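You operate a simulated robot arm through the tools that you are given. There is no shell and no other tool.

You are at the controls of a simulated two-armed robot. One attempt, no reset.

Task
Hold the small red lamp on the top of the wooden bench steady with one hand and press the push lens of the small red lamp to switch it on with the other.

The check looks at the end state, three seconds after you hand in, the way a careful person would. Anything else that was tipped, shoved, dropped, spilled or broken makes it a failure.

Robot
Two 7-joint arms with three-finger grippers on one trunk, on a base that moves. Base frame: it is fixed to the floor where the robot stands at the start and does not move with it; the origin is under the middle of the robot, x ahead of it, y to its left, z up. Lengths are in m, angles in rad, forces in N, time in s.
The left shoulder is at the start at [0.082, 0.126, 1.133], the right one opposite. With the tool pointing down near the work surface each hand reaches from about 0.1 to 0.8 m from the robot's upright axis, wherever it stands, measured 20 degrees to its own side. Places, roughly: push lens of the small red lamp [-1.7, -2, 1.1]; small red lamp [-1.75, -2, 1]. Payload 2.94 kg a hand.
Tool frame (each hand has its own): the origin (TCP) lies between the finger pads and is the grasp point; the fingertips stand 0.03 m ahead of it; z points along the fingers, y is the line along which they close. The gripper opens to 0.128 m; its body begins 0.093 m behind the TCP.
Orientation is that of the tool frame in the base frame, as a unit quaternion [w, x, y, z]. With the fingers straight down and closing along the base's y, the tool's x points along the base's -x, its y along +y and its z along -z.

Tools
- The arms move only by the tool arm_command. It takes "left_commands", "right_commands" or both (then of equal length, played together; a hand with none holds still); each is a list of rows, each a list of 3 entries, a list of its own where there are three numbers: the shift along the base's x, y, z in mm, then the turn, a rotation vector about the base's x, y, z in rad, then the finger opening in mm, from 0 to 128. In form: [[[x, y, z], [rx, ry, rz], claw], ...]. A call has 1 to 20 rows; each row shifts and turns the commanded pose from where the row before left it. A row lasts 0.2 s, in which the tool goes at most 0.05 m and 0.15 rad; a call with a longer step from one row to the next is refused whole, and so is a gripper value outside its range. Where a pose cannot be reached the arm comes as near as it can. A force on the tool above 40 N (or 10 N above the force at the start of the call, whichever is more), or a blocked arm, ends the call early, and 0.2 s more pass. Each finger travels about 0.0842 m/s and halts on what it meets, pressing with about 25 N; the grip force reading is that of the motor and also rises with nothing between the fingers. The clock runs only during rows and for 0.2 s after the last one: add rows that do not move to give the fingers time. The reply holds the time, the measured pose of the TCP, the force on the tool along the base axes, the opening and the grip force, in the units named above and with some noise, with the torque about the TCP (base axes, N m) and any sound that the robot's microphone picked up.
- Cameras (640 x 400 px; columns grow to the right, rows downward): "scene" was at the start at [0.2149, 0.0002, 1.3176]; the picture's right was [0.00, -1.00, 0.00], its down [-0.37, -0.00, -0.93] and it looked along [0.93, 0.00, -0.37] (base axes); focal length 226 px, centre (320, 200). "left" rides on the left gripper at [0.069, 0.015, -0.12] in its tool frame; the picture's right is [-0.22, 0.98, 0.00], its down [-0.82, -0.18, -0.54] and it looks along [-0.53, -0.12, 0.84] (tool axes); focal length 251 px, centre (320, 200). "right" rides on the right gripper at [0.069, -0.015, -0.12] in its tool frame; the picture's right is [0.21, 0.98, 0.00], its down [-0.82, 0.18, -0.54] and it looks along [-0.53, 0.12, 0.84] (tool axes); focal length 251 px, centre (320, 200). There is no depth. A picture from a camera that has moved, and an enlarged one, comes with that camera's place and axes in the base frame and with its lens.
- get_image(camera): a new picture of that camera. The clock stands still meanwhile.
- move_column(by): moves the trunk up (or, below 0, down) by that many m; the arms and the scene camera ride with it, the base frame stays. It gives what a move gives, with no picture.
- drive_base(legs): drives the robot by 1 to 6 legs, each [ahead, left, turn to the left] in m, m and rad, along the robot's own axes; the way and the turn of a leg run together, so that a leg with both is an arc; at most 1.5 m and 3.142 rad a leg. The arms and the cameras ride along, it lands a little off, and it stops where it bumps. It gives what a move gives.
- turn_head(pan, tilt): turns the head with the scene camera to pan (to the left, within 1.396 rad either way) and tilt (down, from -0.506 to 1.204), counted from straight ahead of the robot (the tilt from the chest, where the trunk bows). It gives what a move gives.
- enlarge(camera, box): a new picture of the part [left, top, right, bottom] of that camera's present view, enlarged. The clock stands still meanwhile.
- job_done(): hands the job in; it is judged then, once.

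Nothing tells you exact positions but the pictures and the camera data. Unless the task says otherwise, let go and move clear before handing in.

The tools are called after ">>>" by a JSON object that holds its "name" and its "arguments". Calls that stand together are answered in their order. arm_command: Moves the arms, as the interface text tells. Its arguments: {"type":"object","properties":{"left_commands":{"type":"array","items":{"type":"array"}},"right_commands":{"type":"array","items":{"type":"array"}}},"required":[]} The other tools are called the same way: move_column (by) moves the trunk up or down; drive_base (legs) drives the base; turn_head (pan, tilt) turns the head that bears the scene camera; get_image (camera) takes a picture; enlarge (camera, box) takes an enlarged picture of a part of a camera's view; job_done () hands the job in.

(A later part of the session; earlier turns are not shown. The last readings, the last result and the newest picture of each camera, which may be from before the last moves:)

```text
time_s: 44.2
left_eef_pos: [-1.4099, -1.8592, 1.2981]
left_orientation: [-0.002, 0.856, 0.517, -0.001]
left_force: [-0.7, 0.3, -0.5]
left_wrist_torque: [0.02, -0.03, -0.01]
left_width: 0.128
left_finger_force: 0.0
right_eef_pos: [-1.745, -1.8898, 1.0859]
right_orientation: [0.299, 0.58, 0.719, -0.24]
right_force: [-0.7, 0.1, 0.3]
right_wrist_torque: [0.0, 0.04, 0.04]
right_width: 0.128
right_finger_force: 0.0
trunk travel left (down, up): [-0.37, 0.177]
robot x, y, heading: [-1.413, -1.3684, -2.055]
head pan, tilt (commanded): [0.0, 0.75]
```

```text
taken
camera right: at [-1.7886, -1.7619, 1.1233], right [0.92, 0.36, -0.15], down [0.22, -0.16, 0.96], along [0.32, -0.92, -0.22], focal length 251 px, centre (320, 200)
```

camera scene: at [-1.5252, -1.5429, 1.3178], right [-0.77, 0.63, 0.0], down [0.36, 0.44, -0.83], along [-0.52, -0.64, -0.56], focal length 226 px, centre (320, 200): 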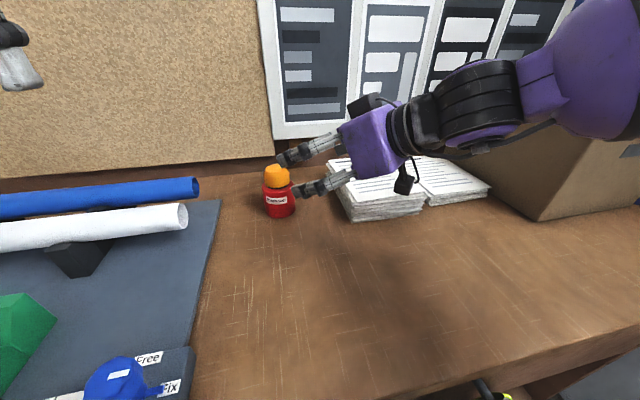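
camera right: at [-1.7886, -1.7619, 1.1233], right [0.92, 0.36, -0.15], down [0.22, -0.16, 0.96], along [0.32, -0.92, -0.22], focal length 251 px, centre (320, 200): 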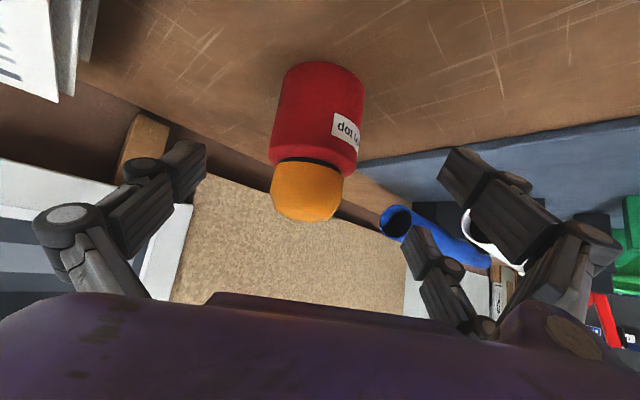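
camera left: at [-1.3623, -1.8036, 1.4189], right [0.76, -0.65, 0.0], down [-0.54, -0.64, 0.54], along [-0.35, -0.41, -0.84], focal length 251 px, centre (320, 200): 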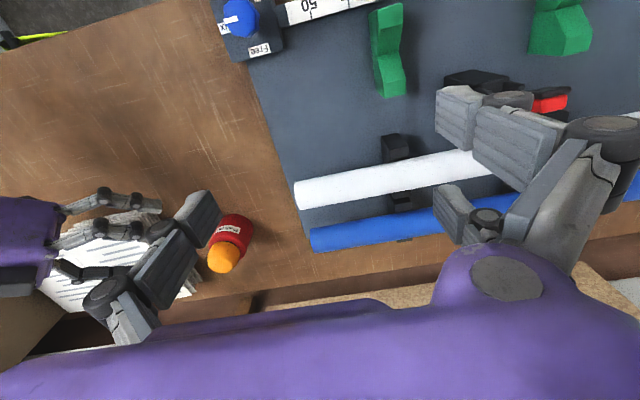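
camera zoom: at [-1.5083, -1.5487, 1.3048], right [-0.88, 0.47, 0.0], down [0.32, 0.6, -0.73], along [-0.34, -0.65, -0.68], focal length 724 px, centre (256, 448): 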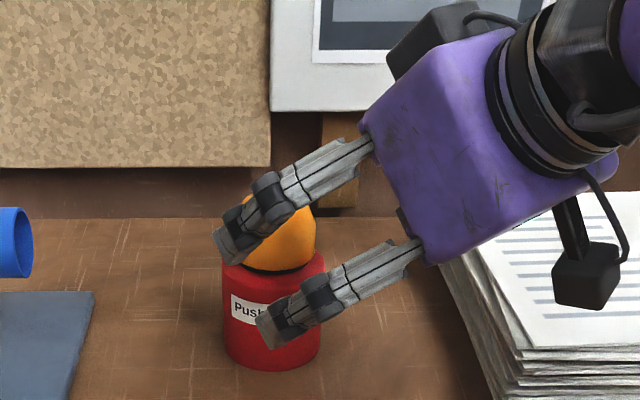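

Good progress: the fingers straddle the lamp with clearance on both sides. I advance the remaining ~58 mm.

>>> {"name": "arm_command", "arguments": {"right_commands": [[[3.2, -14.4, -13.0], [0, 0, 0], 128], [[3.2, -14.4, -13.0], [0, 0, 0], 128], [[3.2, -14.4, -12.0], [0, 0, 0], 128]]}}

>>> {"name": "enlarge", "arguments": {"camera": "scene", "box": [240, 60, 440, 185]}}

>>> {"name": "get_image", "arguments": {"camera": "right"}}

>>> {"name": "enlarge", "arguments": {"camera": "left", "box": [80, 150, 320, 300]}}

```text
time_s: 45.0
left_eef_pos: [-1.4099, -1.8584, 1.2985]
left_orientation: [-0.002, 0.857, 0.516, -0.001]
left_force: [-0.1, -0.1, 0.3]
left_wrist_torque: [0.04, -0.03, 0.01]
left_width: 0.1281
left_finger_force: 0.1
right_eef_pos: [-1.7342, -1.9327, 1.0506]
right_orientation: [0.298, 0.58, 0.719, -0.239]
right_force: [-0.3, 0.5, 0.2]
right_wrist_torque: [0.03, 0.04, 0.02]
right_width: 0.1279
right_finger_force: 0.1
trunk travel left (down, up): [-0.37, 0.177]
robot x, y, heading: [-1.4115, -1.3671, -2.055]
head pan, tilt (commanded): [0.0, 0.75]
```

```text
3.20 times, centred on (340, 122) of scene
camera zoom: at [-1.5081, -1.5485, 1.3048], right [-0.88, 0.47, 0.0], down [0.32, 0.6, -0.73], along [-0.34, -0.65, -0.68], focal length 724 px, centre (256, 448)
```

zoom: 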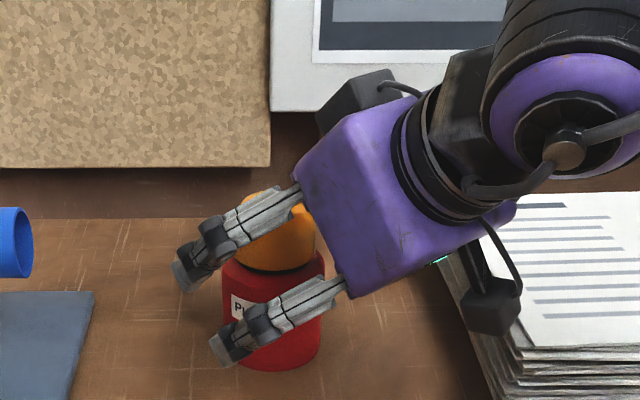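

```text
taken
camera right: at [-1.7777, -1.8048, 1.0856], right [0.92, 0.36, -0.15], down [0.22, -0.16, 0.96], along [0.32, -0.92, -0.22], focal length 251 px, centre (320, 200)
```

right: 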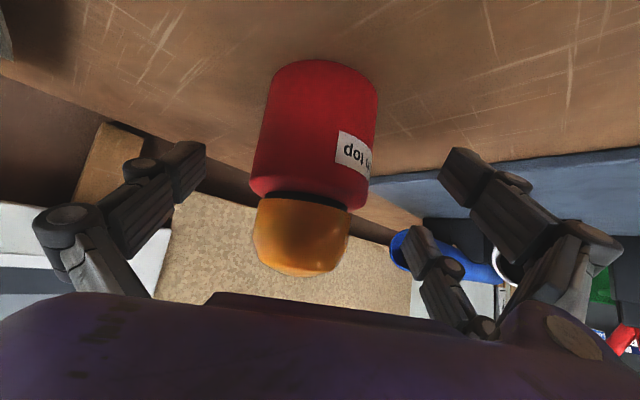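

```text
2.67 times, centred on (200, 225) of left
camera zoom: at [-1.363, -1.8035, 1.4183], right [0.76, -0.65, 0.0], down [-0.54, -0.64, 0.54], along [-0.35, -0.41, -0.84], focal length 670 px, centre (640, 133)
```

zoom: 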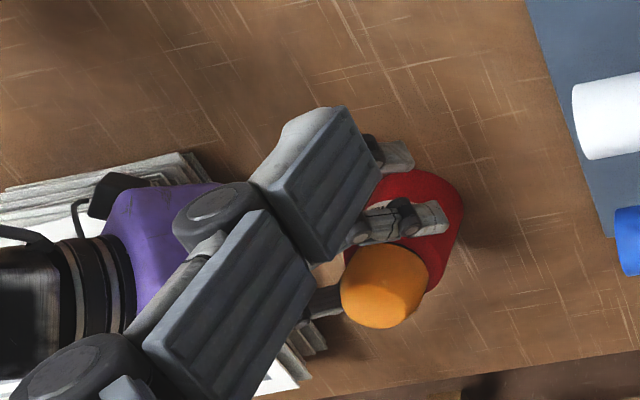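

The fingers surround the lamp without touching it. I close part way (to 88 mm, still no contact) to see where each fingertip will land on the body.

>>> {"name": "arm_command", "arguments": {"right_commands": [[[0, 0, 0], [0, 0, 0], 110], [[0, 0, 0], [0, 0, 0], 95], [[0, 0, 0], [0, 0, 0], 88], [[0, 0, 0], [0, 0, 0], 88]]}}

>>> {"name": "enlarge", "arguments": {"camera": "scene", "box": [260, 90, 380, 180]}}

>>> {"name": "get_image", "arguments": {"camera": "right"}}

```text
time_s: 46.0
left_eef_pos: [-1.4102, -1.8578, 1.2971]
left_orientation: [-0.001, 0.856, 0.517, -0.001]
left_force: [-1.1, -0.3, -0.4]
left_wrist_torque: [-0.02, -0.02, -0.01]
left_width: 0.1276
left_finger_force: 0.1
right_eef_pos: [-1.7339, -1.9324, 1.0493]
right_orientation: [0.299, 0.58, 0.719, -0.24]
right_force: [0.8, -0.5, -0.1]
right_wrist_torque: [0.03, 0.0, -0.02]
right_width: 0.0882
right_finger_force: 0.0
trunk travel left (down, up): [-0.37, 0.177]
robot x, y, heading: [-1.4136, -1.3689, -2.063]
head pan, tilt (commanded): [0.0, 0.75]
```

```text
4.44 times, centred on (320, 135) of scene
camera zoom: at [-1.5078, -1.548, 1.3049], right [-0.88, 0.47, 0.0], down [0.32, 0.6, -0.73], along [-0.34, -0.65, -0.68], focal length 1005 px, centre (320, 489)
```

zoom: 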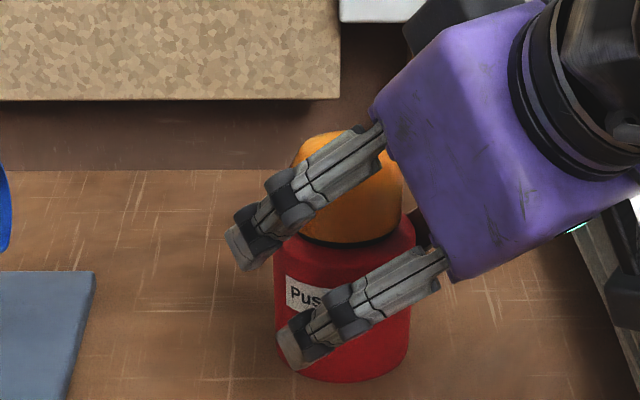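

```text
taken
camera right: at [-1.7776, -1.8041, 1.0857], right [0.92, 0.36, -0.15], down [0.22, -0.16, 0.96], along [0.32, -0.92, -0.22], focal length 251 px, centre (320, 200)
```

right: 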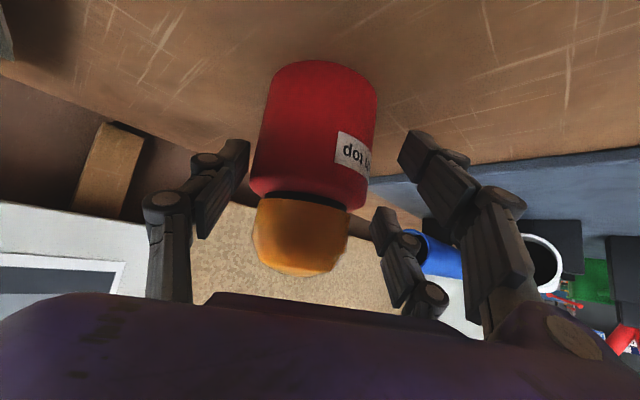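

The upper fingertip is right at the body's rim, so I lower the hand about 8 mm straight down (the lower fingertip still has roughly 14 mm above the bench) before closing.

>>> {"name": "arm_command", "arguments": {"right_commands": [[[0, 0, -4], [0, 0, 0], 88], [[0, 0, -4], [0, 0, 0], 88]]}}

>>> {"name": "enlarge", "arguments": {"camera": "scene", "box": [260, 90, 380, 180]}}

>>> {"name": "enlarge", "arguments": {"camera": "right", "box": [120, 40, 520, 290]}}

```text
time_s: 46.6
left_eef_pos: [-1.4093, -1.8578, 1.298]
left_orientation: [-0.001, 0.856, 0.516, -0.001]
left_force: [0.7, 0.2, 1.0]
left_wrist_torque: [0.04, 0.05, 0.02]
left_width: 0.1282
left_finger_force: 0.0
right_eef_pos: [-1.735, -1.931, 1.0412]
right_orientation: [0.298, 0.58, 0.719, -0.239]
right_force: [0.4, 0.5, -0.2]
right_wrist_torque: [0.0, -0.04, -0.02]
right_width: 0.0879
right_finger_force: 0.0
trunk travel left (down, up): [-0.37, 0.177]
robot x, y, heading: [-1.4115, -1.3645, -2.055]
head pan, tilt (commanded): [0.0, 0.75]
```

```text
4.44 times, centred on (320, 135) of scene
camera zoom: at [-1.5078, -1.548, 1.3049], right [-0.88, 0.47, 0.0], down [0.32, 0.6, -0.73], along [-0.34, -0.65, -0.68], focal length 1005 px, centre (320, 489)
```

zoom: 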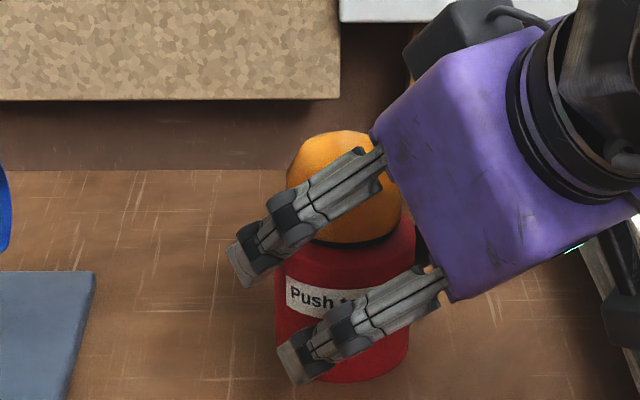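

```text
1.60 times, centred on (320, 165) of right
camera zoom: at [-1.778, -1.8038, 1.0766], right [0.92, 0.36, -0.15], down [0.22, -0.16, 0.96], along [0.32, -0.92, -0.22], focal length 402 px, centre (320, 256)
```

zoom: 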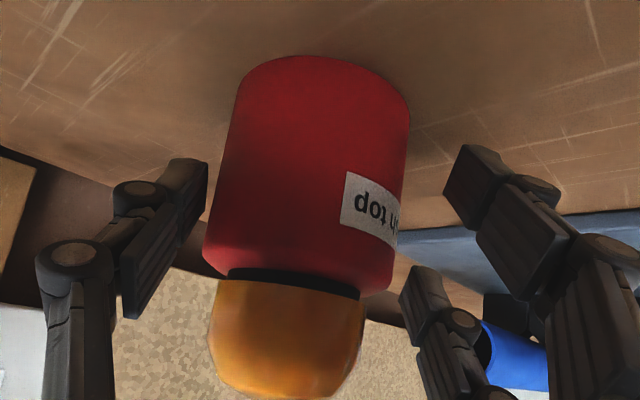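

The fingertips now land on the red body. I shift 2 mm to centre and close the fingers gently onto it.

>>> {"name": "arm_command", "arguments": {"right_commands": [[[-2, -0.4, 0], [0, 0, 0], 86], [[0, 0, 0], [0, 0, 0], 82], [[0, 0, 0], [0, 0, 0], 79], [[0, 0, 0], [0, 0, 0], 76], [[0, 0, 0], [0, 0, 0], 74]]}}

>>> {"name": "enlarge", "arguments": {"camera": "scene", "box": [260, 90, 380, 180]}}

>>> {"name": "enlarge", "arguments": {"camera": "right", "box": [120, 40, 520, 290]}}

```text
time_s: 47.8
left_eef_pos: [-1.4097, -1.8585, 1.2984]
left_orientation: [-0.002, 0.856, 0.517, -0.001]
left_force: [0.0, 0.2, 0.3]
left_wrist_torque: [-0.01, 0.01, 0.02]
left_width: 0.1281
left_finger_force: 0.1
right_eef_pos: [-1.7381, -1.9315, 1.04]
right_orientation: [0.297, 0.581, 0.719, -0.24]
right_force: [-0.5, -0.3, 1.1]
right_wrist_torque: [-0.01, 0.02, -0.02]
right_width: 0.0749
right_finger_force: 0.6
trunk travel left (down, up): [-0.37, 0.177]
robot x, y, heading: [-1.4104, -1.3697, -2.056]
head pan, tilt (commanded): [0.0, 0.75]
```

```text
4.44 times, centred on (320, 135) of scene
camera zoom: at [-1.5079, -1.5479, 1.3049], right [-0.88, 0.47, 0.0], down [0.32, 0.6, -0.73], along [-0.34, -0.65, -0.68], focal length 1005 px, centre (320, 489)
```

zoom: 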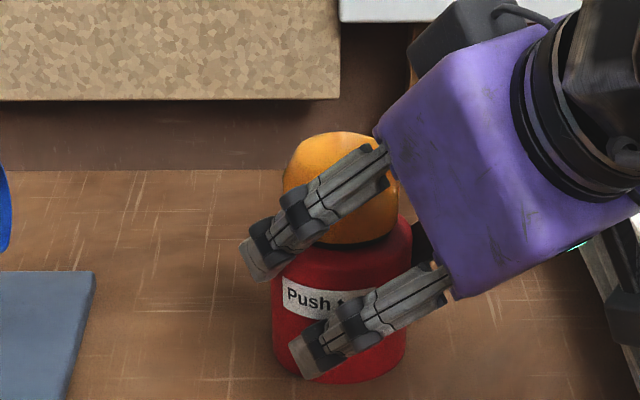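

```text
1.60 times, centred on (320, 165) of right
camera zoom: at [-1.7802, -1.8042, 1.0768], right [0.92, 0.36, -0.15], down [0.22, -0.16, 0.96], along [0.32, -0.92, -0.22], focal length 402 px, centre (320, 256)
```

zoom: 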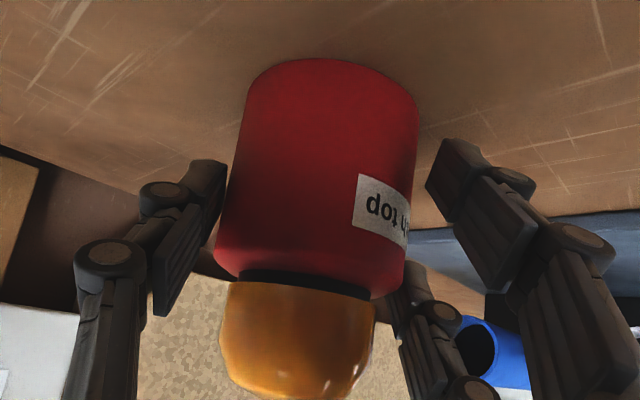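

The fingers are about to touch; I keep closing until the grip force builds on all sides.

>>> {"name": "arm_command", "arguments": {"right_commands": [[[0, 0, 0], [0, 0, 0], 72], [[0, 0, 0], [0, 0, 0], 69], [[0, 0, 0], [0, 0, 0], 66], [[0, 0, 0], [0, 0, 0], 64]]}}

>>> {"name": "enlarge", "arguments": {"camera": "scene", "box": [260, 90, 380, 180]}}

>>> {"name": "enlarge", "arguments": {"camera": "right", "box": [120, 40, 520, 290]}}

```text
time_s: 48.8
left_eef_pos: [-1.4108, -1.8572, 1.2973]
left_orientation: [-0.001, 0.856, 0.516, -0.002]
left_force: [-0.2, 0.3, 0.0]
left_wrist_torque: [0.03, -0.01, -0.03]
left_width: 0.1281
left_finger_force: 0.0
right_eef_pos: [-1.7369, -1.9323, 1.0403]
right_orientation: [0.299, 0.58, 0.719, -0.24]
right_force: [-1.5, -1.0, 0.9]
right_wrist_torque: [-0.09, 0.19, -0.04]
right_width: 0.0729
right_finger_force: 25.1
trunk travel left (down, up): [-0.37, 0.177]
robot x, y, heading: [-1.4109, -1.3689, -2.058]
head pan, tilt (commanded): [0.0, 0.75]
```

```text
4.44 times, centred on (320, 135) of scene
camera zoom: at [-1.5079, -1.5478, 1.305], right [-0.88, 0.47, 0.0], down [0.32, 0.6, -0.73], along [-0.34, -0.65, -0.68], focal length 1005 px, centre (320, 489)
```

zoom: 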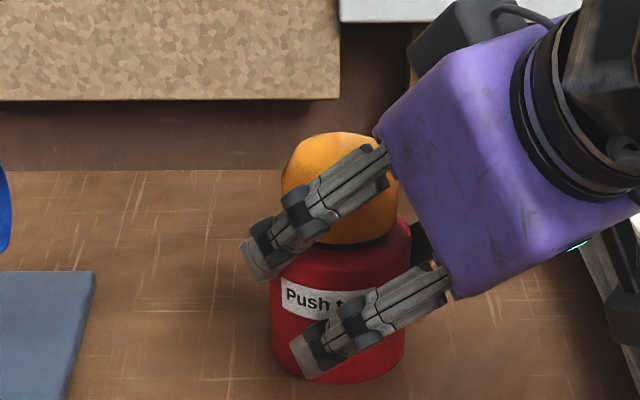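

```text
1.60 times, centred on (320, 165) of right
camera zoom: at [-1.7802, -1.8041, 1.0769], right [0.92, 0.36, -0.15], down [0.22, -0.16, 0.96], along [0.32, -0.92, -0.22], focal length 402 px, centre (320, 256)
```

zoom: 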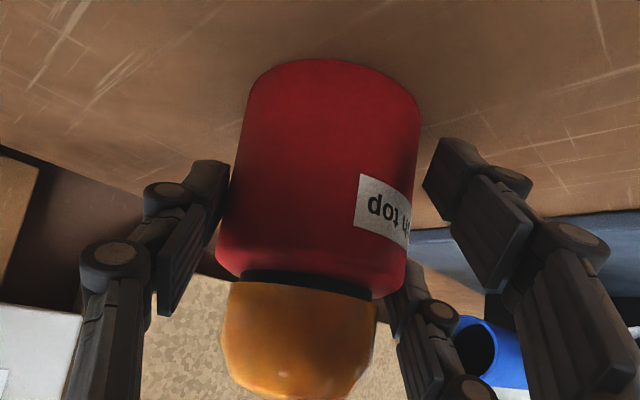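

The right hand now holds the lamp body with a steady 25 N grip and the lamp is still upright. Next I close the left hand's fingers and lean it 30° to the left, so that its palm stays clear of the right hand.

>>> {"name": "arm_command", "arguments": {"left_commands": [[[0, 0, 0], [0.061, 0.115, 0], 90], [[0, 0, 0], [0.061, 0.115, 0], 60], [[0, 0, 0], [0.061, 0.115, 0], 30], [[0, 0, 0], [0.061, 0.115, 0], 0], [[0, 0, 0], [0, 0, 0], 0], [[0, 0, 0], [0, 0, 0], 0]], "right_commands": [[[0, 0, 0], [0, 0, 0], 64], [[0, 0, 0], [0, 0, 0], 64], [[0, 0, 0], [0, 0, 0], 64], [[0, 0, 0], [0, 0, 0], 64], [[0, 0, 0], [0, 0, 0], 64], [[0, 0, 0], [0, 0, 0], 64]]}}

>>> {"name": "get_image", "arguments": {"camera": "left"}}

>>> {"name": "get_image", "arguments": {"camera": "scene"}}

```text
time_s: 50.2
left_eef_pos: [-1.4103, -1.8571, 1.2974]
left_orientation: [-0.222, 0.827, 0.499, -0.134]
left_force: [-0.8, -0.4, -0.3]
left_wrist_torque: [0.0, -0.02, 0.0]
left_width: 0.0001
left_finger_force: 3.2
right_eef_pos: [-1.7358, -1.9317, 1.0414]
right_orientation: [0.298, 0.579, 0.72, -0.24]
right_force: [1.3, 0.3, 1.5]
right_wrist_torque: [-0.09, 0.1, 0.03]
right_width: 0.0728
right_finger_force: 24.9
trunk travel left (down, up): [-0.37, 0.177]
robot x, y, heading: [-1.4108, -1.3679, -2.051]
head pan, tilt (commanded): [0.0, 0.75]
```

```text
taken
camera left: at [-1.3112, -1.8297, 1.3947], right [0.65, -0.58, -0.49], down [-0.28, -0.78, 0.56], along [-0.71, -0.22, -0.67], focal length 251 px, centre (320, 200)
```

left: 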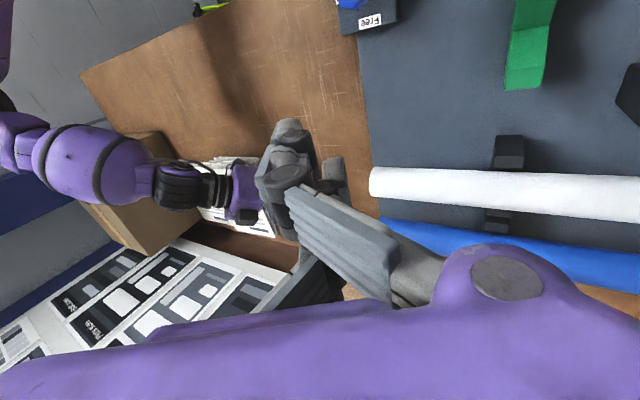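

```text
taken
camera scene: at [-1.5075, -1.5478, 1.305], right [-0.88, 0.47, 0.0], down [0.32, 0.6, -0.73], along [-0.34, -0.65, -0.68], focal length 226 px, centre (320, 200)
```

scene: 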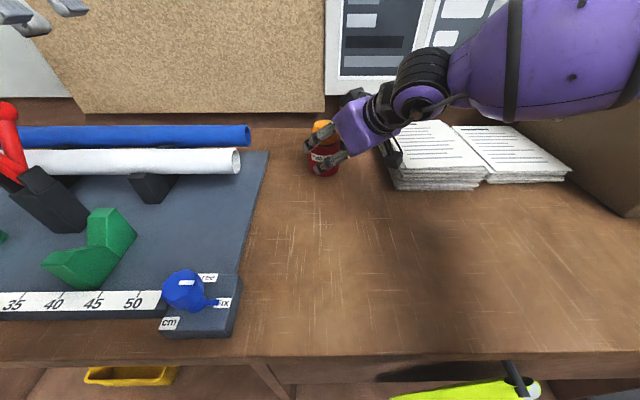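

The left fist is closed and leaning; I zoom in to see what the closed fingertips look like so that I know which one will touch the lens.

>>> {"name": "enlarge", "arguments": {"camera": "left", "box": [200, 90, 480, 330]}}

>>> {"name": "turn_head", "arguments": {"pan": 0.5, "tilt": 0.3}}

>>> {"name": "get_image", "arguments": {"camera": "scene"}}

```text
1.67 times, centred on (340, 210) of left
camera zoom: at [-1.3112, -1.8297, 1.3947], right [0.65, -0.58, -0.49], down [-0.28, -0.78, 0.56], along [-0.71, -0.22, -0.67], focal length 419 px, centre (287, 183)
```

zoom: 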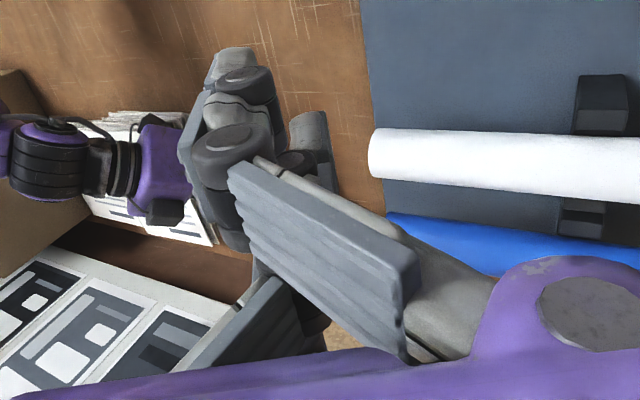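

```text
time_s: 51.2
left_eef_pos: [-1.4097, -1.8574, 1.2983]
left_orientation: [-0.222, 0.827, 0.499, -0.133]
left_force: [0.0, 0.6, -0.8]
left_wrist_torque: [0.04, 0.0, -0.05]
left_width: 0.0
left_finger_force: 3.2
right_eef_pos: [-1.7371, -1.933, 1.0409]
right_orientation: [0.299, 0.579, 0.72, -0.239]
right_force: [0.1, -0.4, 1.7]
right_wrist_torque: [-0.08, 0.1, 0.04]
right_width: 0.0728
right_finger_force: 25.0
trunk travel left (down, up): [-0.37, 0.177]
robot x, y, heading: [-1.4155, -1.3677, -2.054]
head pan, tilt (commanded): [0.499, 0.3]
```

```text
taken
camera scene: at [-1.4677, -1.5679, 1.3453], right [-1.0, -0.01, 0.0], down [0.0, 0.3, -0.96], along [0.01, -0.95, -0.3], focal length 226 px, centre (320, 200)
```

scene: 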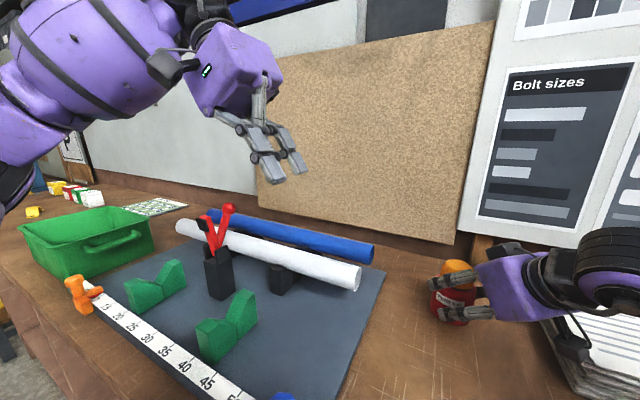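

>>> {"name": "enlarge", "arguments": {"camera": "scene", "box": [150, 10, 340, 200]}}

```text
2.11 times, centred on (245, 105) of scene
camera zoom: at [-1.4677, -1.5679, 1.3453], right [-1.0, -0.01, 0.0], down [0.0, 0.3, -0.96], along [0.01, -0.95, -0.3], focal length 476 px, centre (478, 400)
```

zoom: 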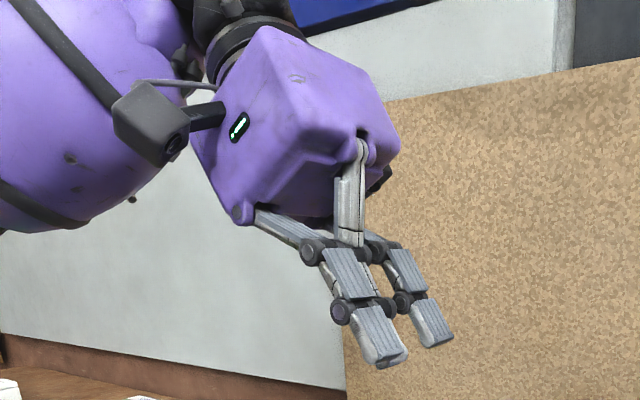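

The closed fingers interlace, which makes the lowest point ambiguous. I open the left hand to 30 mm so the back finger of the pair becomes a clean, lowest pressing tip, and re-check.

>>> {"name": "arm_command", "arguments": {"left_commands": [[[0, 0, 0], [0, 0, 0], 30], [[0, 0, 0], [0, 0, 0], 30], [[0, 0, 0], [0, 0, 0], 30]]}}

>>> {"name": "enlarge", "arguments": {"camera": "scene", "box": [150, 10, 340, 200]}}

>>> {"name": "get_image", "arguments": {"camera": "left"}}

```text
time_s: 52.0
left_eef_pos: [-1.4091, -1.8581, 1.297]
left_orientation: [-0.223, 0.827, 0.499, -0.133]
left_force: [0.1, 1.0, 0.0]
left_wrist_torque: [-0.03, 0.03, -0.05]
left_width: 0.03
left_finger_force: 0.0
right_eef_pos: [-1.7359, -1.9322, 1.0419]
right_orientation: [0.298, 0.579, 0.72, -0.239]
right_force: [0.0, -0.6, 1.5]
right_wrist_torque: [-0.1, 0.04, 0.04]
right_width: 0.0728
right_finger_force: 25.1
trunk travel left (down, up): [-0.37, 0.177]
robot x, y, heading: [-1.4126, -1.3675, -2.063]
head pan, tilt (commanded): [0.499, 0.3]
```

```text
2.11 times, centred on (245, 105) of scene
camera zoom: at [-1.4676, -1.5679, 1.3453], right [-1.0, -0.01, 0.0], down [0.0, 0.3, -0.96], along [0.01, -0.96, -0.3], focal length 476 px, centre (478, 400)
```

zoom: 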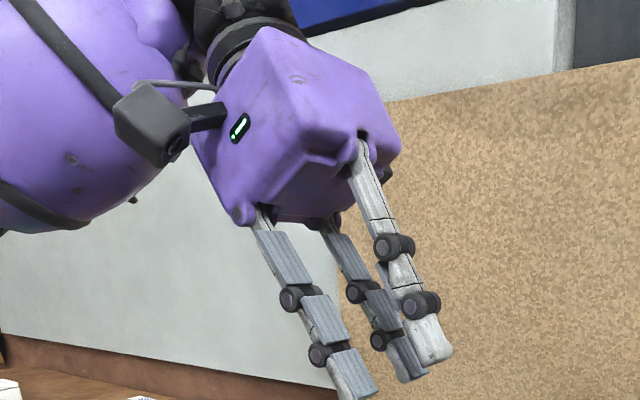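

```text
taken
camera left: at [-1.3114, -1.8297, 1.3947], right [0.65, -0.58, -0.49], down [-0.28, -0.78, 0.56], along [-0.71, -0.22, -0.67], focal length 251 px, centre (320, 200)
```

left: 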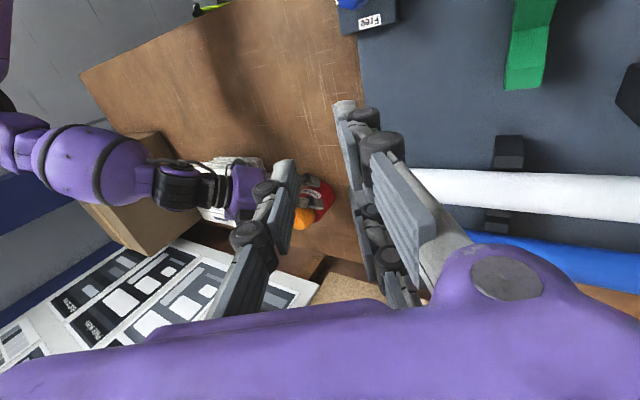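

The back finger of the pair is now the lowest tip. I tilt the head down slightly to measure that tip's exact position.

>>> {"name": "turn_head", "arguments": {"pan": 0.4, "tilt": 0.5}}

>>> {"name": "enlarge", "arguments": {"camera": "scene", "box": [170, 60, 310, 180]}}

>>> {"name": "enlarge", "arguments": {"camera": "left", "box": [220, 80, 460, 320]}}

```text
time_s: 52.7
left_eef_pos: [-1.4099, -1.8584, 1.2986]
left_orientation: [-0.222, 0.827, 0.499, -0.134]
left_force: [0.1, 0.1, -0.4]
left_wrist_torque: [0.01, -0.01, -0.02]
left_width: 0.0299
left_finger_force: 0.0
right_eef_pos: [-1.7369, -1.9314, 1.0412]
right_orientation: [0.299, 0.58, 0.719, -0.24]
right_force: [1.1, -0.4, 1.5]
right_wrist_torque: [-0.09, 0.13, 0.04]
right_width: 0.0728
right_finger_force: 25.2
trunk travel left (down, up): [-0.37, 0.177]
robot x, y, heading: [-1.4092, -1.3718, -2.054]
head pan, tilt (commanded): [0.4, 0.499]
```

```text
3.33 times, centred on (240, 120) of scene
camera zoom: at [-1.4767, -1.5652, 1.327], right [-1.0, 0.09, 0.0], down [0.04, 0.48, -0.88], along [-0.08, -0.88, -0.48], focal length 754 px, centre (587, 467)
```

zoom: 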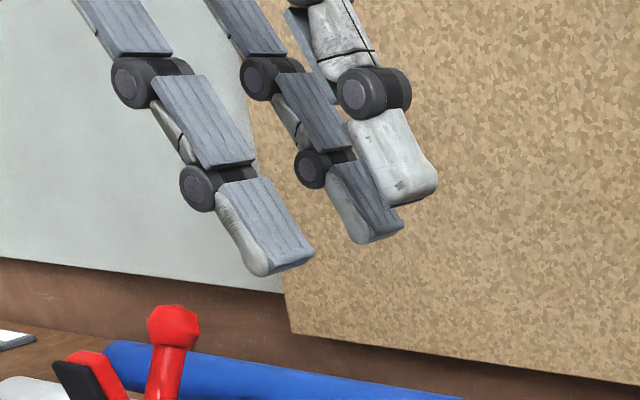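

```text
1.67 times, centred on (340, 200) of left
camera zoom: at [-1.3114, -1.8297, 1.3947], right [0.65, -0.58, -0.49], down [-0.28, -0.78, 0.56], along [-0.71, -0.22, -0.67], focal length 419 px, centre (287, 200)
```

zoom: 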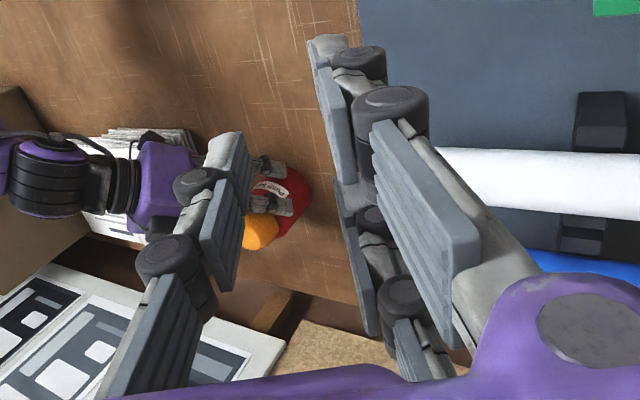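

The pressing tip sits at about (0.031, 0.018, 0.030) in the left tool frame. I now move the left hand forward at height, staying left of the holding hand.

>>> {"name": "arm_command", "arguments": {"left_commands": [[[-17.3, -32.9, 0], [0, 0, 0], 30], [[-17.3, -32.9, 0], [0, 0, 0], 30], [[-17.3, -32.9, 0], [0, 0, 0], 30], [[-17.3, -32.9, 0], [0, 0, 0], 30], [[-17.3, -32.9, 0], [0, 0, 0], 30], [[-17.3, -32.9, 0], [0, 0, 0], 30], [[-17.3, -32.9, 0], [0, 0, 0], 30]]}}

>>> {"name": "turn_head", "arguments": {"pan": 0.1, "tilt": 0.55}}

>>> {"name": "get_image", "arguments": {"camera": "scene"}}

>>> {"name": "get_image", "arguments": {"camera": "left"}}

```text
time_s: 54.3
left_eef_pos: [-1.5358, -2.0876, 1.2982]
left_orientation: [-0.221, 0.828, 0.498, -0.133]
left_force: [0.1, 0.9, -0.2]
left_wrist_torque: [0.02, 0.01, -0.01]
left_width: 0.0299
left_finger_force: 0.0
right_eef_pos: [-1.7364, -1.9315, 1.0421]
right_orientation: [0.299, 0.58, 0.719, -0.239]
right_force: [0.1, -2.3, 2.4]
right_wrist_torque: [-0.18, 0.16, 0.1]
right_width: 0.0731
right_finger_force: 24.8
trunk travel left (down, up): [-0.37, 0.177]
robot x, y, heading: [-1.4103, -1.3681, -2.056]
head pan, tilt (commanded): [0.4, 0.499]
```

```text
time_s: 55.1
left_eef_pos: [-1.5318, -2.0896, 1.2993]
left_orientation: [-0.222, 0.827, 0.498, -0.134]
left_force: [0.4, -0.7, 0.5]
left_wrist_torque: [0.01, 0.0, 0.03]
left_width: 0.0296
left_finger_force: 0.1
right_eef_pos: [-1.7366, -1.9332, 1.0408]
right_orientation: [0.299, 0.579, 0.719, -0.24]
right_force: [0.1, -0.1, 3.0]
right_wrist_torque: [-0.1, 0.17, 0.01]
right_width: 0.073
right_finger_force: 24.8
trunk travel left (down, up): [-0.37, 0.177]
robot x, y, heading: [-1.4133, -1.3698, -2.057]
head pan, tilt (commanded): [0.099, 0.55]
```

```text
taken
camera scene: at [-1.5027, -1.5576, 1.3224], right [-0.93, 0.38, 0.0], down [0.2, 0.48, -0.85], along [-0.32, -0.79, -0.52], focal length 226 px, centre (320, 200)
```

scene: 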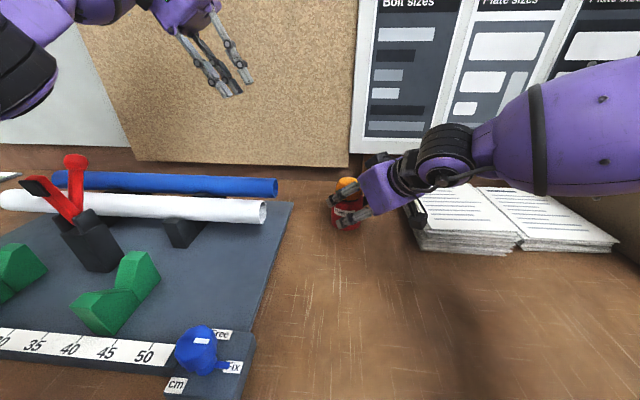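

```text
taken
camera left: at [-1.4341, -2.0605, 1.3956], right [0.65, -0.58, -0.49], down [-0.28, -0.78, 0.56], along [-0.71, -0.22, -0.67], focal length 251 px, centre (320, 200)
```

left: 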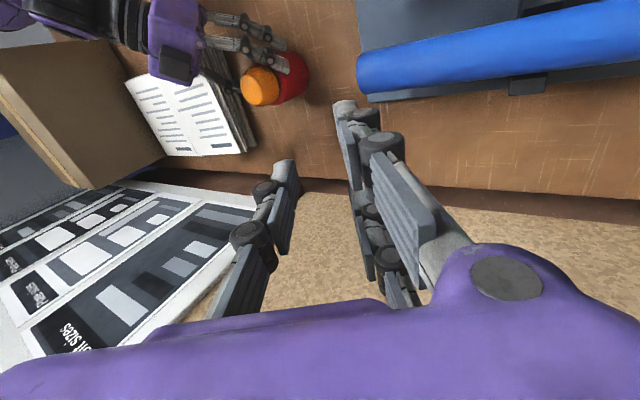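

The left camera now has a clear view of the lens. I zoom in to refine the lens position from there.

>>> {"name": "enlarge", "arguments": {"camera": "left", "box": [200, 40, 330, 130]}}

>>> {"name": "enlarge", "arguments": {"camera": "scene", "box": [300, 150, 420, 250]}}

```text
4.44 times, centred on (265, 85) of left
camera zoom: at [-1.4341, -2.0605, 1.3956], right [0.65, -0.58, -0.49], down [-0.28, -0.78, 0.56], along [-0.71, -0.22, -0.67], focal length 1118 px, centre (564, 711)
```

zoom: 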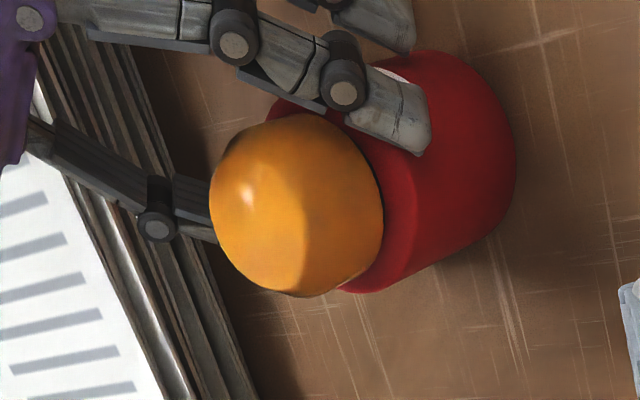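

```text
4.00 times, centred on (360, 200) of scene
camera zoom: at [-1.5027, -1.5576, 1.3224], right [-0.93, 0.38, 0.0], down [0.2, 0.48, -0.85], along [-0.32, -0.79, -0.52], focal length 905 px, centre (160, 200)
```

zoom: 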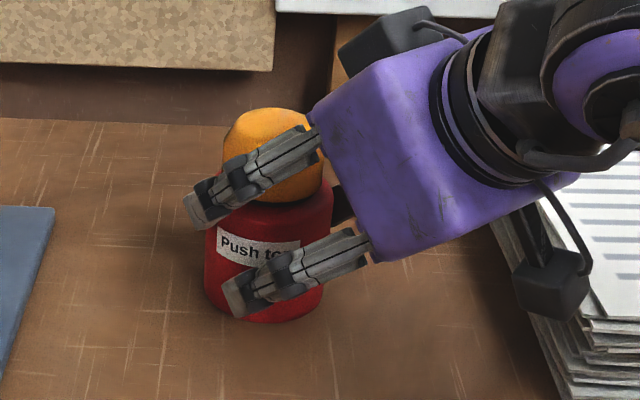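

The lens centre refines to about (-1.731, -1.951). I move the left hand sideways at height until its pressing tip is above the lens.

>>> {"name": "arm_command", "arguments": {"left_commands": [[[-35.5, 18.4, 0], [0, 0, 0], 30], [[-35.5, 18.4, 0], [0, 0, 0], 30], [[-35.5, 18.4, 0], [0, 0, 0], 30], [[-35.5, 18.4, 0], [0, 0, 0], 30], [[-35.5, 18.4, 0], [0, 0, 0], 30], [[-35.5, 18.4, 0], [0, 0, 0], 30]]}}

>>> {"name": "get_image", "arguments": {"camera": "scene"}}

>>> {"name": "get_image", "arguments": {"camera": "left"}}

```text
time_s: 56.5
left_eef_pos: [-1.7472, -1.9759, 1.299]
left_orientation: [-0.222, 0.827, 0.499, -0.133]
left_force: [-0.7, -0.5, 0.5]
left_wrist_torque: [0.01, -0.03, 0.0]
left_width: 0.03
left_finger_force: 0.0
right_eef_pos: [-1.7373, -1.9311, 1.0403]
right_orientation: [0.299, 0.58, 0.719, -0.24]
right_force: [-0.5, 0.1, 4.0]
right_wrist_torque: [-0.02, 0.22, -0.03]
right_width: 0.0727
right_finger_force: 25.5
trunk travel left (down, up): [-0.37, 0.177]
robot x, y, heading: [-1.4102, -1.3666, -2.057]
head pan, tilt (commanded): [0.099, 0.55]
```

```text
taken
camera scene: at [-1.504, -1.5568, 1.3224], right [-0.93, 0.38, 0.0], down [0.2, 0.48, -0.85], along [-0.32, -0.79, -0.52], focal length 226 px, centre (320, 200)
```

scene: 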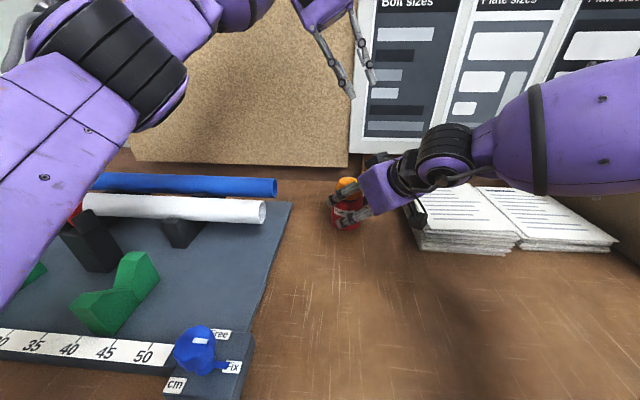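

```text
taken
camera left: at [-1.6483, -1.9494, 1.3961], right [0.65, -0.58, -0.49], down [-0.28, -0.78, 0.56], along [-0.71, -0.22, -0.67], focal length 251 px, centre (320, 200)
```

left: 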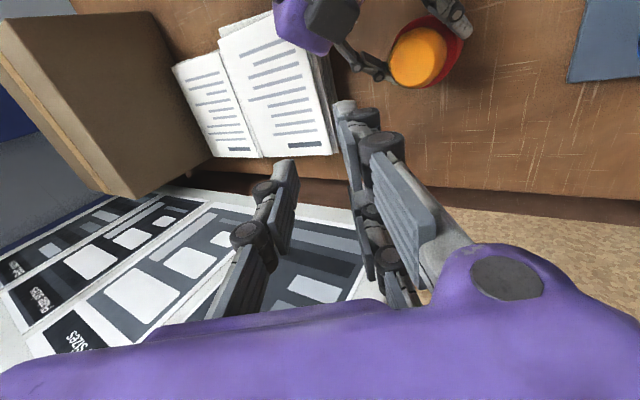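

The tip projects onto the lens to within a few millimetres. I lower the left hand vertically until the tip is about 30 mm above the lens and check clearances.

>>> {"name": "arm_command", "arguments": {"left_commands": [[[0.5, -1, -33.5], [0, 0, 0], 30], [[0.5, -1, -33.5], [0, 0, 0], 30], [[0, 0, -33.5], [0, 0, 0], 30], [[0, 0, -33.5], [0, 0, 0], 30]]}}

>>> {"name": "enlarge", "arguments": {"camera": "scene", "box": [250, 90, 450, 240]}}

>>> {"name": "get_image", "arguments": {"camera": "left"}}

>>> {"name": "get_image", "arguments": {"camera": "right"}}

```text
time_s: 57.5
left_eef_pos: [-1.7433, -1.9818, 1.166]
left_orientation: [-0.222, 0.827, 0.499, -0.135]
left_force: [-0.4, 1.1, 0.3]
left_wrist_torque: [0.01, 0.01, -0.01]
left_width: 0.03
left_finger_force: 0.1
right_eef_pos: [-1.7374, -1.9327, 1.0415]
right_orientation: [0.297, 0.58, 0.72, -0.239]
right_force: [-1.8, -0.3, 2.5]
right_wrist_torque: [-0.16, 0.26, 0.02]
right_width: 0.0726
right_finger_force: 25.2
trunk travel left (down, up): [-0.37, 0.177]
robot x, y, heading: [-1.4122, -1.3692, -2.061]
head pan, tilt (commanded): [0.099, 0.55]
```

```text
2.67 times, centred on (350, 165) of scene
camera zoom: at [-1.5028, -1.5577, 1.3223], right [-0.93, 0.38, 0.0], down [0.2, 0.48, -0.85], along [-0.32, -0.79, -0.52], focal length 603 px, centre (240, 293)
```

zoom: 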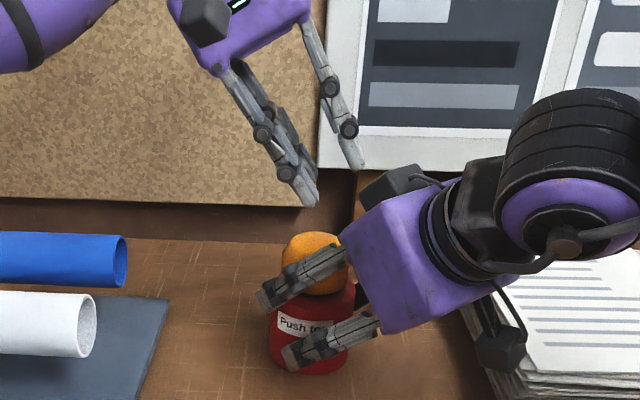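

```text
taken
camera left: at [-1.6448, -1.9528, 1.2622], right [0.65, -0.58, -0.49], down [-0.28, -0.78, 0.56], along [-0.71, -0.22, -0.67], focal length 251 px, centre (320, 200)
```

left: 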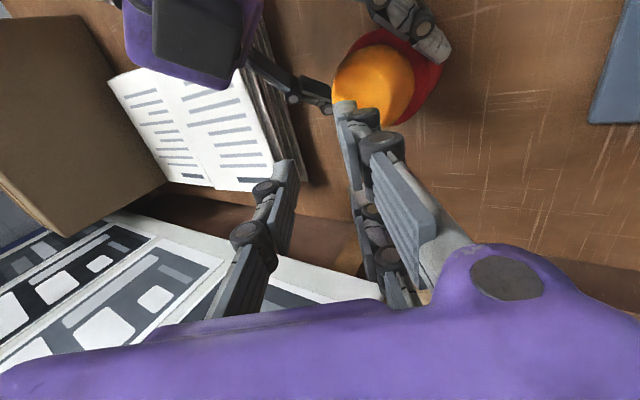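

```text
taken
camera right: at [-1.78, -1.8042, 1.077], right [0.92, 0.36, -0.15], down [0.22, -0.16, 0.96], along [0.32, -0.92, -0.22], focal length 251 px, centre (320, 200)
```

right: 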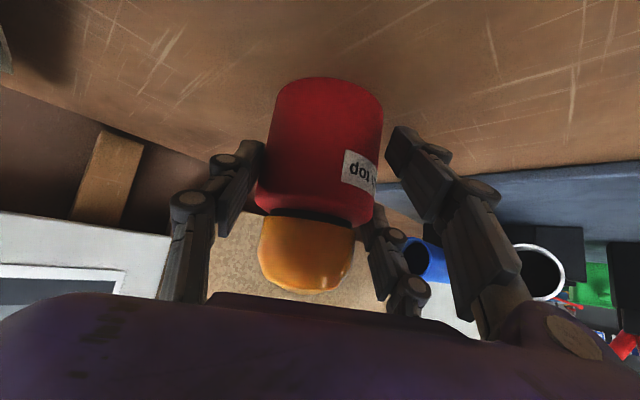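

The pressing tip is over the lens centre and both hands are well clear of each other. I descend to just above the lens, then press in small steps while watching the force and listening for a click.

>>> {"name": "arm_command", "arguments": {"left_commands": [[[0, 0, -10], [0, 0, 0], 30], [[0, 0, -8], [0, 0, 0], 30], [[0, 0, -6], [0, 0, 0], 30], [[0, 0, 0], [0, 0, 0], 30]]}}

>>> {"name": "enlarge", "arguments": {"camera": "scene", "box": [250, 90, 450, 240]}}

>>> {"name": "enlarge", "arguments": {"camera": "left", "box": [280, 20, 480, 170]}}

```text
time_s: 58.5
left_eef_pos: [-1.7425, -1.9793, 1.1404]
left_orientation: [-0.222, 0.827, 0.499, -0.134]
left_force: [1.0, 0.7, 0.4]
left_wrist_torque: [0.01, -0.01, 0.01]
left_width: 0.0301
left_finger_force: 0.1
right_eef_pos: [-1.7381, -1.9327, 1.0418]
right_orientation: [0.298, 0.579, 0.72, -0.24]
right_force: [-0.6, -1.2, 3.2]
right_wrist_torque: [-0.14, 0.28, -0.03]
right_width: 0.0725
right_finger_force: 25.8
trunk travel left (down, up): [-0.37, 0.177]
robot x, y, heading: [-1.4154, -1.367, -2.057]
head pan, tilt (commanded): [0.099, 0.55]
```

```text
2.67 times, centred on (350, 165) of scene
camera zoom: at [-1.5029, -1.5577, 1.3224], right [-0.93, 0.38, 0.0], down [0.2, 0.48, -0.85], along [-0.32, -0.79, -0.52], focal length 603 px, centre (240, 293)
```

zoom: 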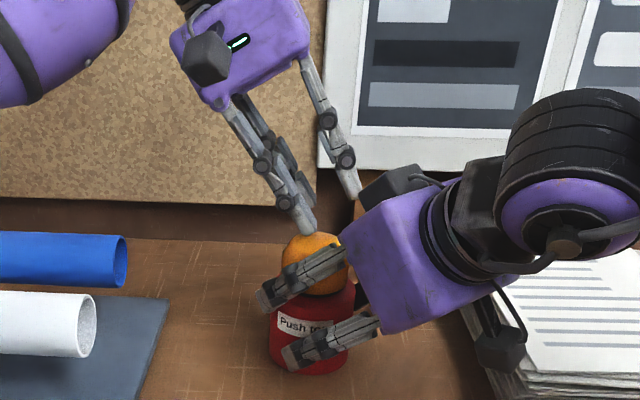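

```text
2.67 times, centred on (380, 95) of left
camera zoom: at [-1.6447, -1.9518, 1.2378], right [0.65, -0.58, -0.49], down [-0.28, -0.78, 0.56], along [-0.71, -0.22, -0.67], focal length 670 px, centre (160, 480)
```

zoom: 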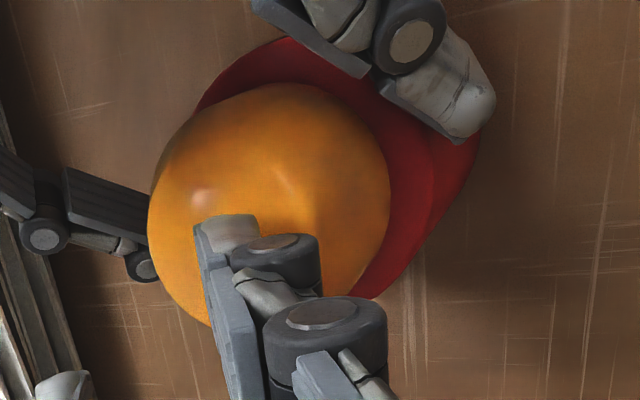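

The tip is just above the lens top with no contact yet. I continue down in 2 mm steps.

>>> {"name": "arm_command", "arguments": {"left_commands": [[[0, 0, -2], [0, 0, 0], 30], [[0, 0, -2], [0, 0, 0], 30], [[0, 0, -2], [0, 0, 0], 30], [[0, 0, -2], [0, 0, 0], 30]]}}

>>> {"name": "enlarge", "arguments": {"camera": "scene", "box": [290, 140, 390, 230]}}

```text
time_s: 59.5
left_eef_pos: [-1.7436, -1.9791, 1.1323]
left_orientation: [-0.222, 0.827, 0.498, -0.134]
left_force: [1.0, -0.9, 2.0]
left_wrist_torque: [0.02, -0.04, -0.04]
left_width: 0.0293
left_finger_force: 0.0
right_eef_pos: [-1.7373, -1.9321, 1.0402]
right_orientation: [0.298, 0.58, 0.719, -0.24]
right_force: [-1.3, -1.4, 3.1]
right_wrist_torque: [-0.22, 0.31, 0.05]
right_width: 0.0727
right_finger_force: 24.8
trunk travel left (down, up): [-0.37, 0.177]
robot x, y, heading: [-1.4116, -1.3692, -2.056]
head pan, tilt (commanded): [0.099, 0.55]
heard: click
```

```text
4.44 times, centred on (340, 185) of scene
camera zoom: at [-1.5028, -1.5577, 1.3224], right [-0.93, 0.38, 0.0], down [0.2, 0.48, -0.85], along [-0.32, -0.79, -0.52], focal length 1005 px, centre (231, 267)
```

zoom: 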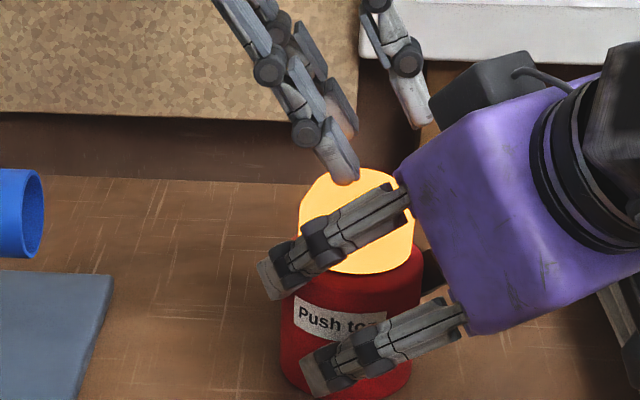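

A click was heard and the lens is glowing: the lamp is on. I stop pressing and lift the left hand straight up.

>>> {"name": "arm_command", "arguments": {"left_commands": [[[0, 0, 4], [0, 0, 0], 30], [[0, 0, 10], [0, 0, 0], 30], [[0, 0, 20], [0, 0, 0], 30], [[0, 0, 30], [0, 0, 0], 30], [[0, 0, 35], [0, 0, 0], 30], [[0, 0, 35], [0, 0, 0], 30], [[0, 0, 35], [0, 0, 0], 30]]}}

>>> {"name": "enlarge", "arguments": {"camera": "scene", "box": [250, 90, 450, 240]}}

```text
time_s: 61.1
left_eef_pos: [-1.7454, -1.9781, 1.3018]
left_orientation: [-0.221, 0.827, 0.499, -0.134]
left_force: [0.0, -0.8, 0.4]
left_wrist_torque: [0.03, -0.03, 0.01]
left_width: 0.0299
left_finger_force: 0.1
right_eef_pos: [-1.7366, -1.9314, 1.0417]
right_orientation: [0.298, 0.58, 0.719, -0.24]
right_force: [-0.5, 3.2, 4.4]
right_wrist_torque: [0.05, 0.27, -0.09]
right_width: 0.0727
right_finger_force: 25.1
trunk travel left (down, up): [-0.37, 0.177]
robot x, y, heading: [-1.4084, -1.369, -2.055]
head pan, tilt (commanded): [0.099, 0.55]
```

```text
2.67 times, centred on (350, 165) of scene
camera zoom: at [-1.5032, -1.5566, 1.3225], right [-0.93, 0.38, 0.0], down [0.2, 0.48, -0.85], along [-0.32, -0.79, -0.52], focal length 603 px, centre (240, 293)
```

zoom: 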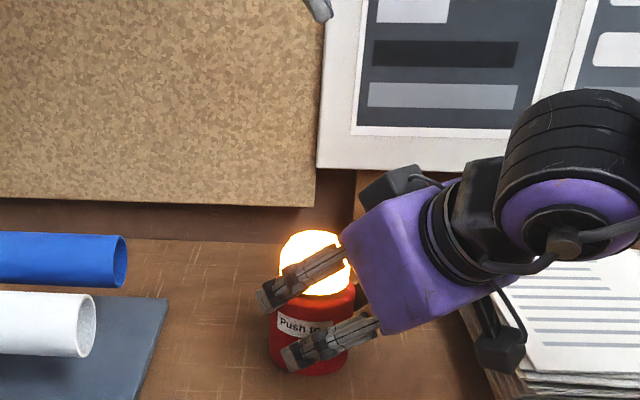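

The lamp stays lit after release. I move the left hand back out to the left, away from the lamp.

>>> {"name": "arm_command", "arguments": {"left_commands": [[[35.5, -18.4, 0], [0, 0, 0], 30], [[35.5, -18.4, 0], [0, 0, 0], 30], [[35.5, -18.4, 0], [0, 0, 0], 30], [[35.5, -18.4, 0], [0, 0, 0], 30], [[35.5, -18.4, 0], [0, 0, 0], 30], [[35.5, -18.4, 0], [0, 0, 0], 30]]}}

>>> {"name": "arm_command", "arguments": {"left_commands": [[[17.3, 32.9, 0], [0, 0, 0], 30], [[17.3, 32.9, 0], [0, 0, 0], 30], [[17.3, 32.9, 0], [0, 0, 0], 30], [[17.3, 32.9, 0], [0, 0, 0], 30], [[17.3, 32.9, 0], [0, 0, 0], 30], [[17.3, 32.9, 0], [0, 0, 0], 30]]}}

```text
time_s: 62.5
left_eef_pos: [-1.5271, -2.0883, 1.3034]
left_orientation: [-0.222, 0.827, 0.498, -0.134]
left_force: [0.1, -0.6, 0.5]
left_wrist_torque: [0.0, 0.02, 0.0]
left_width: 0.0299
left_finger_force: 0.1
right_eef_pos: [-1.737, -1.9326, 1.0404]
right_orientation: [0.298, 0.579, 0.72, -0.24]
right_force: [0.4, 0.9, 3.4]
right_wrist_torque: [0.0, 0.17, -0.03]
right_width: 0.073
right_finger_force: 24.8
trunk travel left (down, up): [-0.37, 0.177]
robot x, y, heading: [-1.4092, -1.369, -2.062]
head pan, tilt (commanded): [0.099, 0.55]
```

```text
time_s: 63.9
left_eef_pos: [-1.4239, -1.8911, 1.2997]
left_orientation: [-0.222, 0.827, 0.499, -0.133]
left_force: [0.4, 0.0, -0.9]
left_wrist_torque: [0.02, 0.01, 0.0]
left_width: 0.0302
left_finger_force: 0.1
right_eef_pos: [-1.7366, -1.9318, 1.0414]
right_orientation: [0.298, 0.58, 0.72, -0.239]
right_force: [1.2, 2.9, 1.7]
right_wrist_torque: [0.03, 0.13, -0.05]
right_width: 0.0722
right_finger_force: 25.6
trunk travel left (down, up): [-0.37, 0.177]
robot x, y, heading: [-1.4109, -1.3712, -2.058]
head pan, tilt (commanded): [0.099, 0.55]
```

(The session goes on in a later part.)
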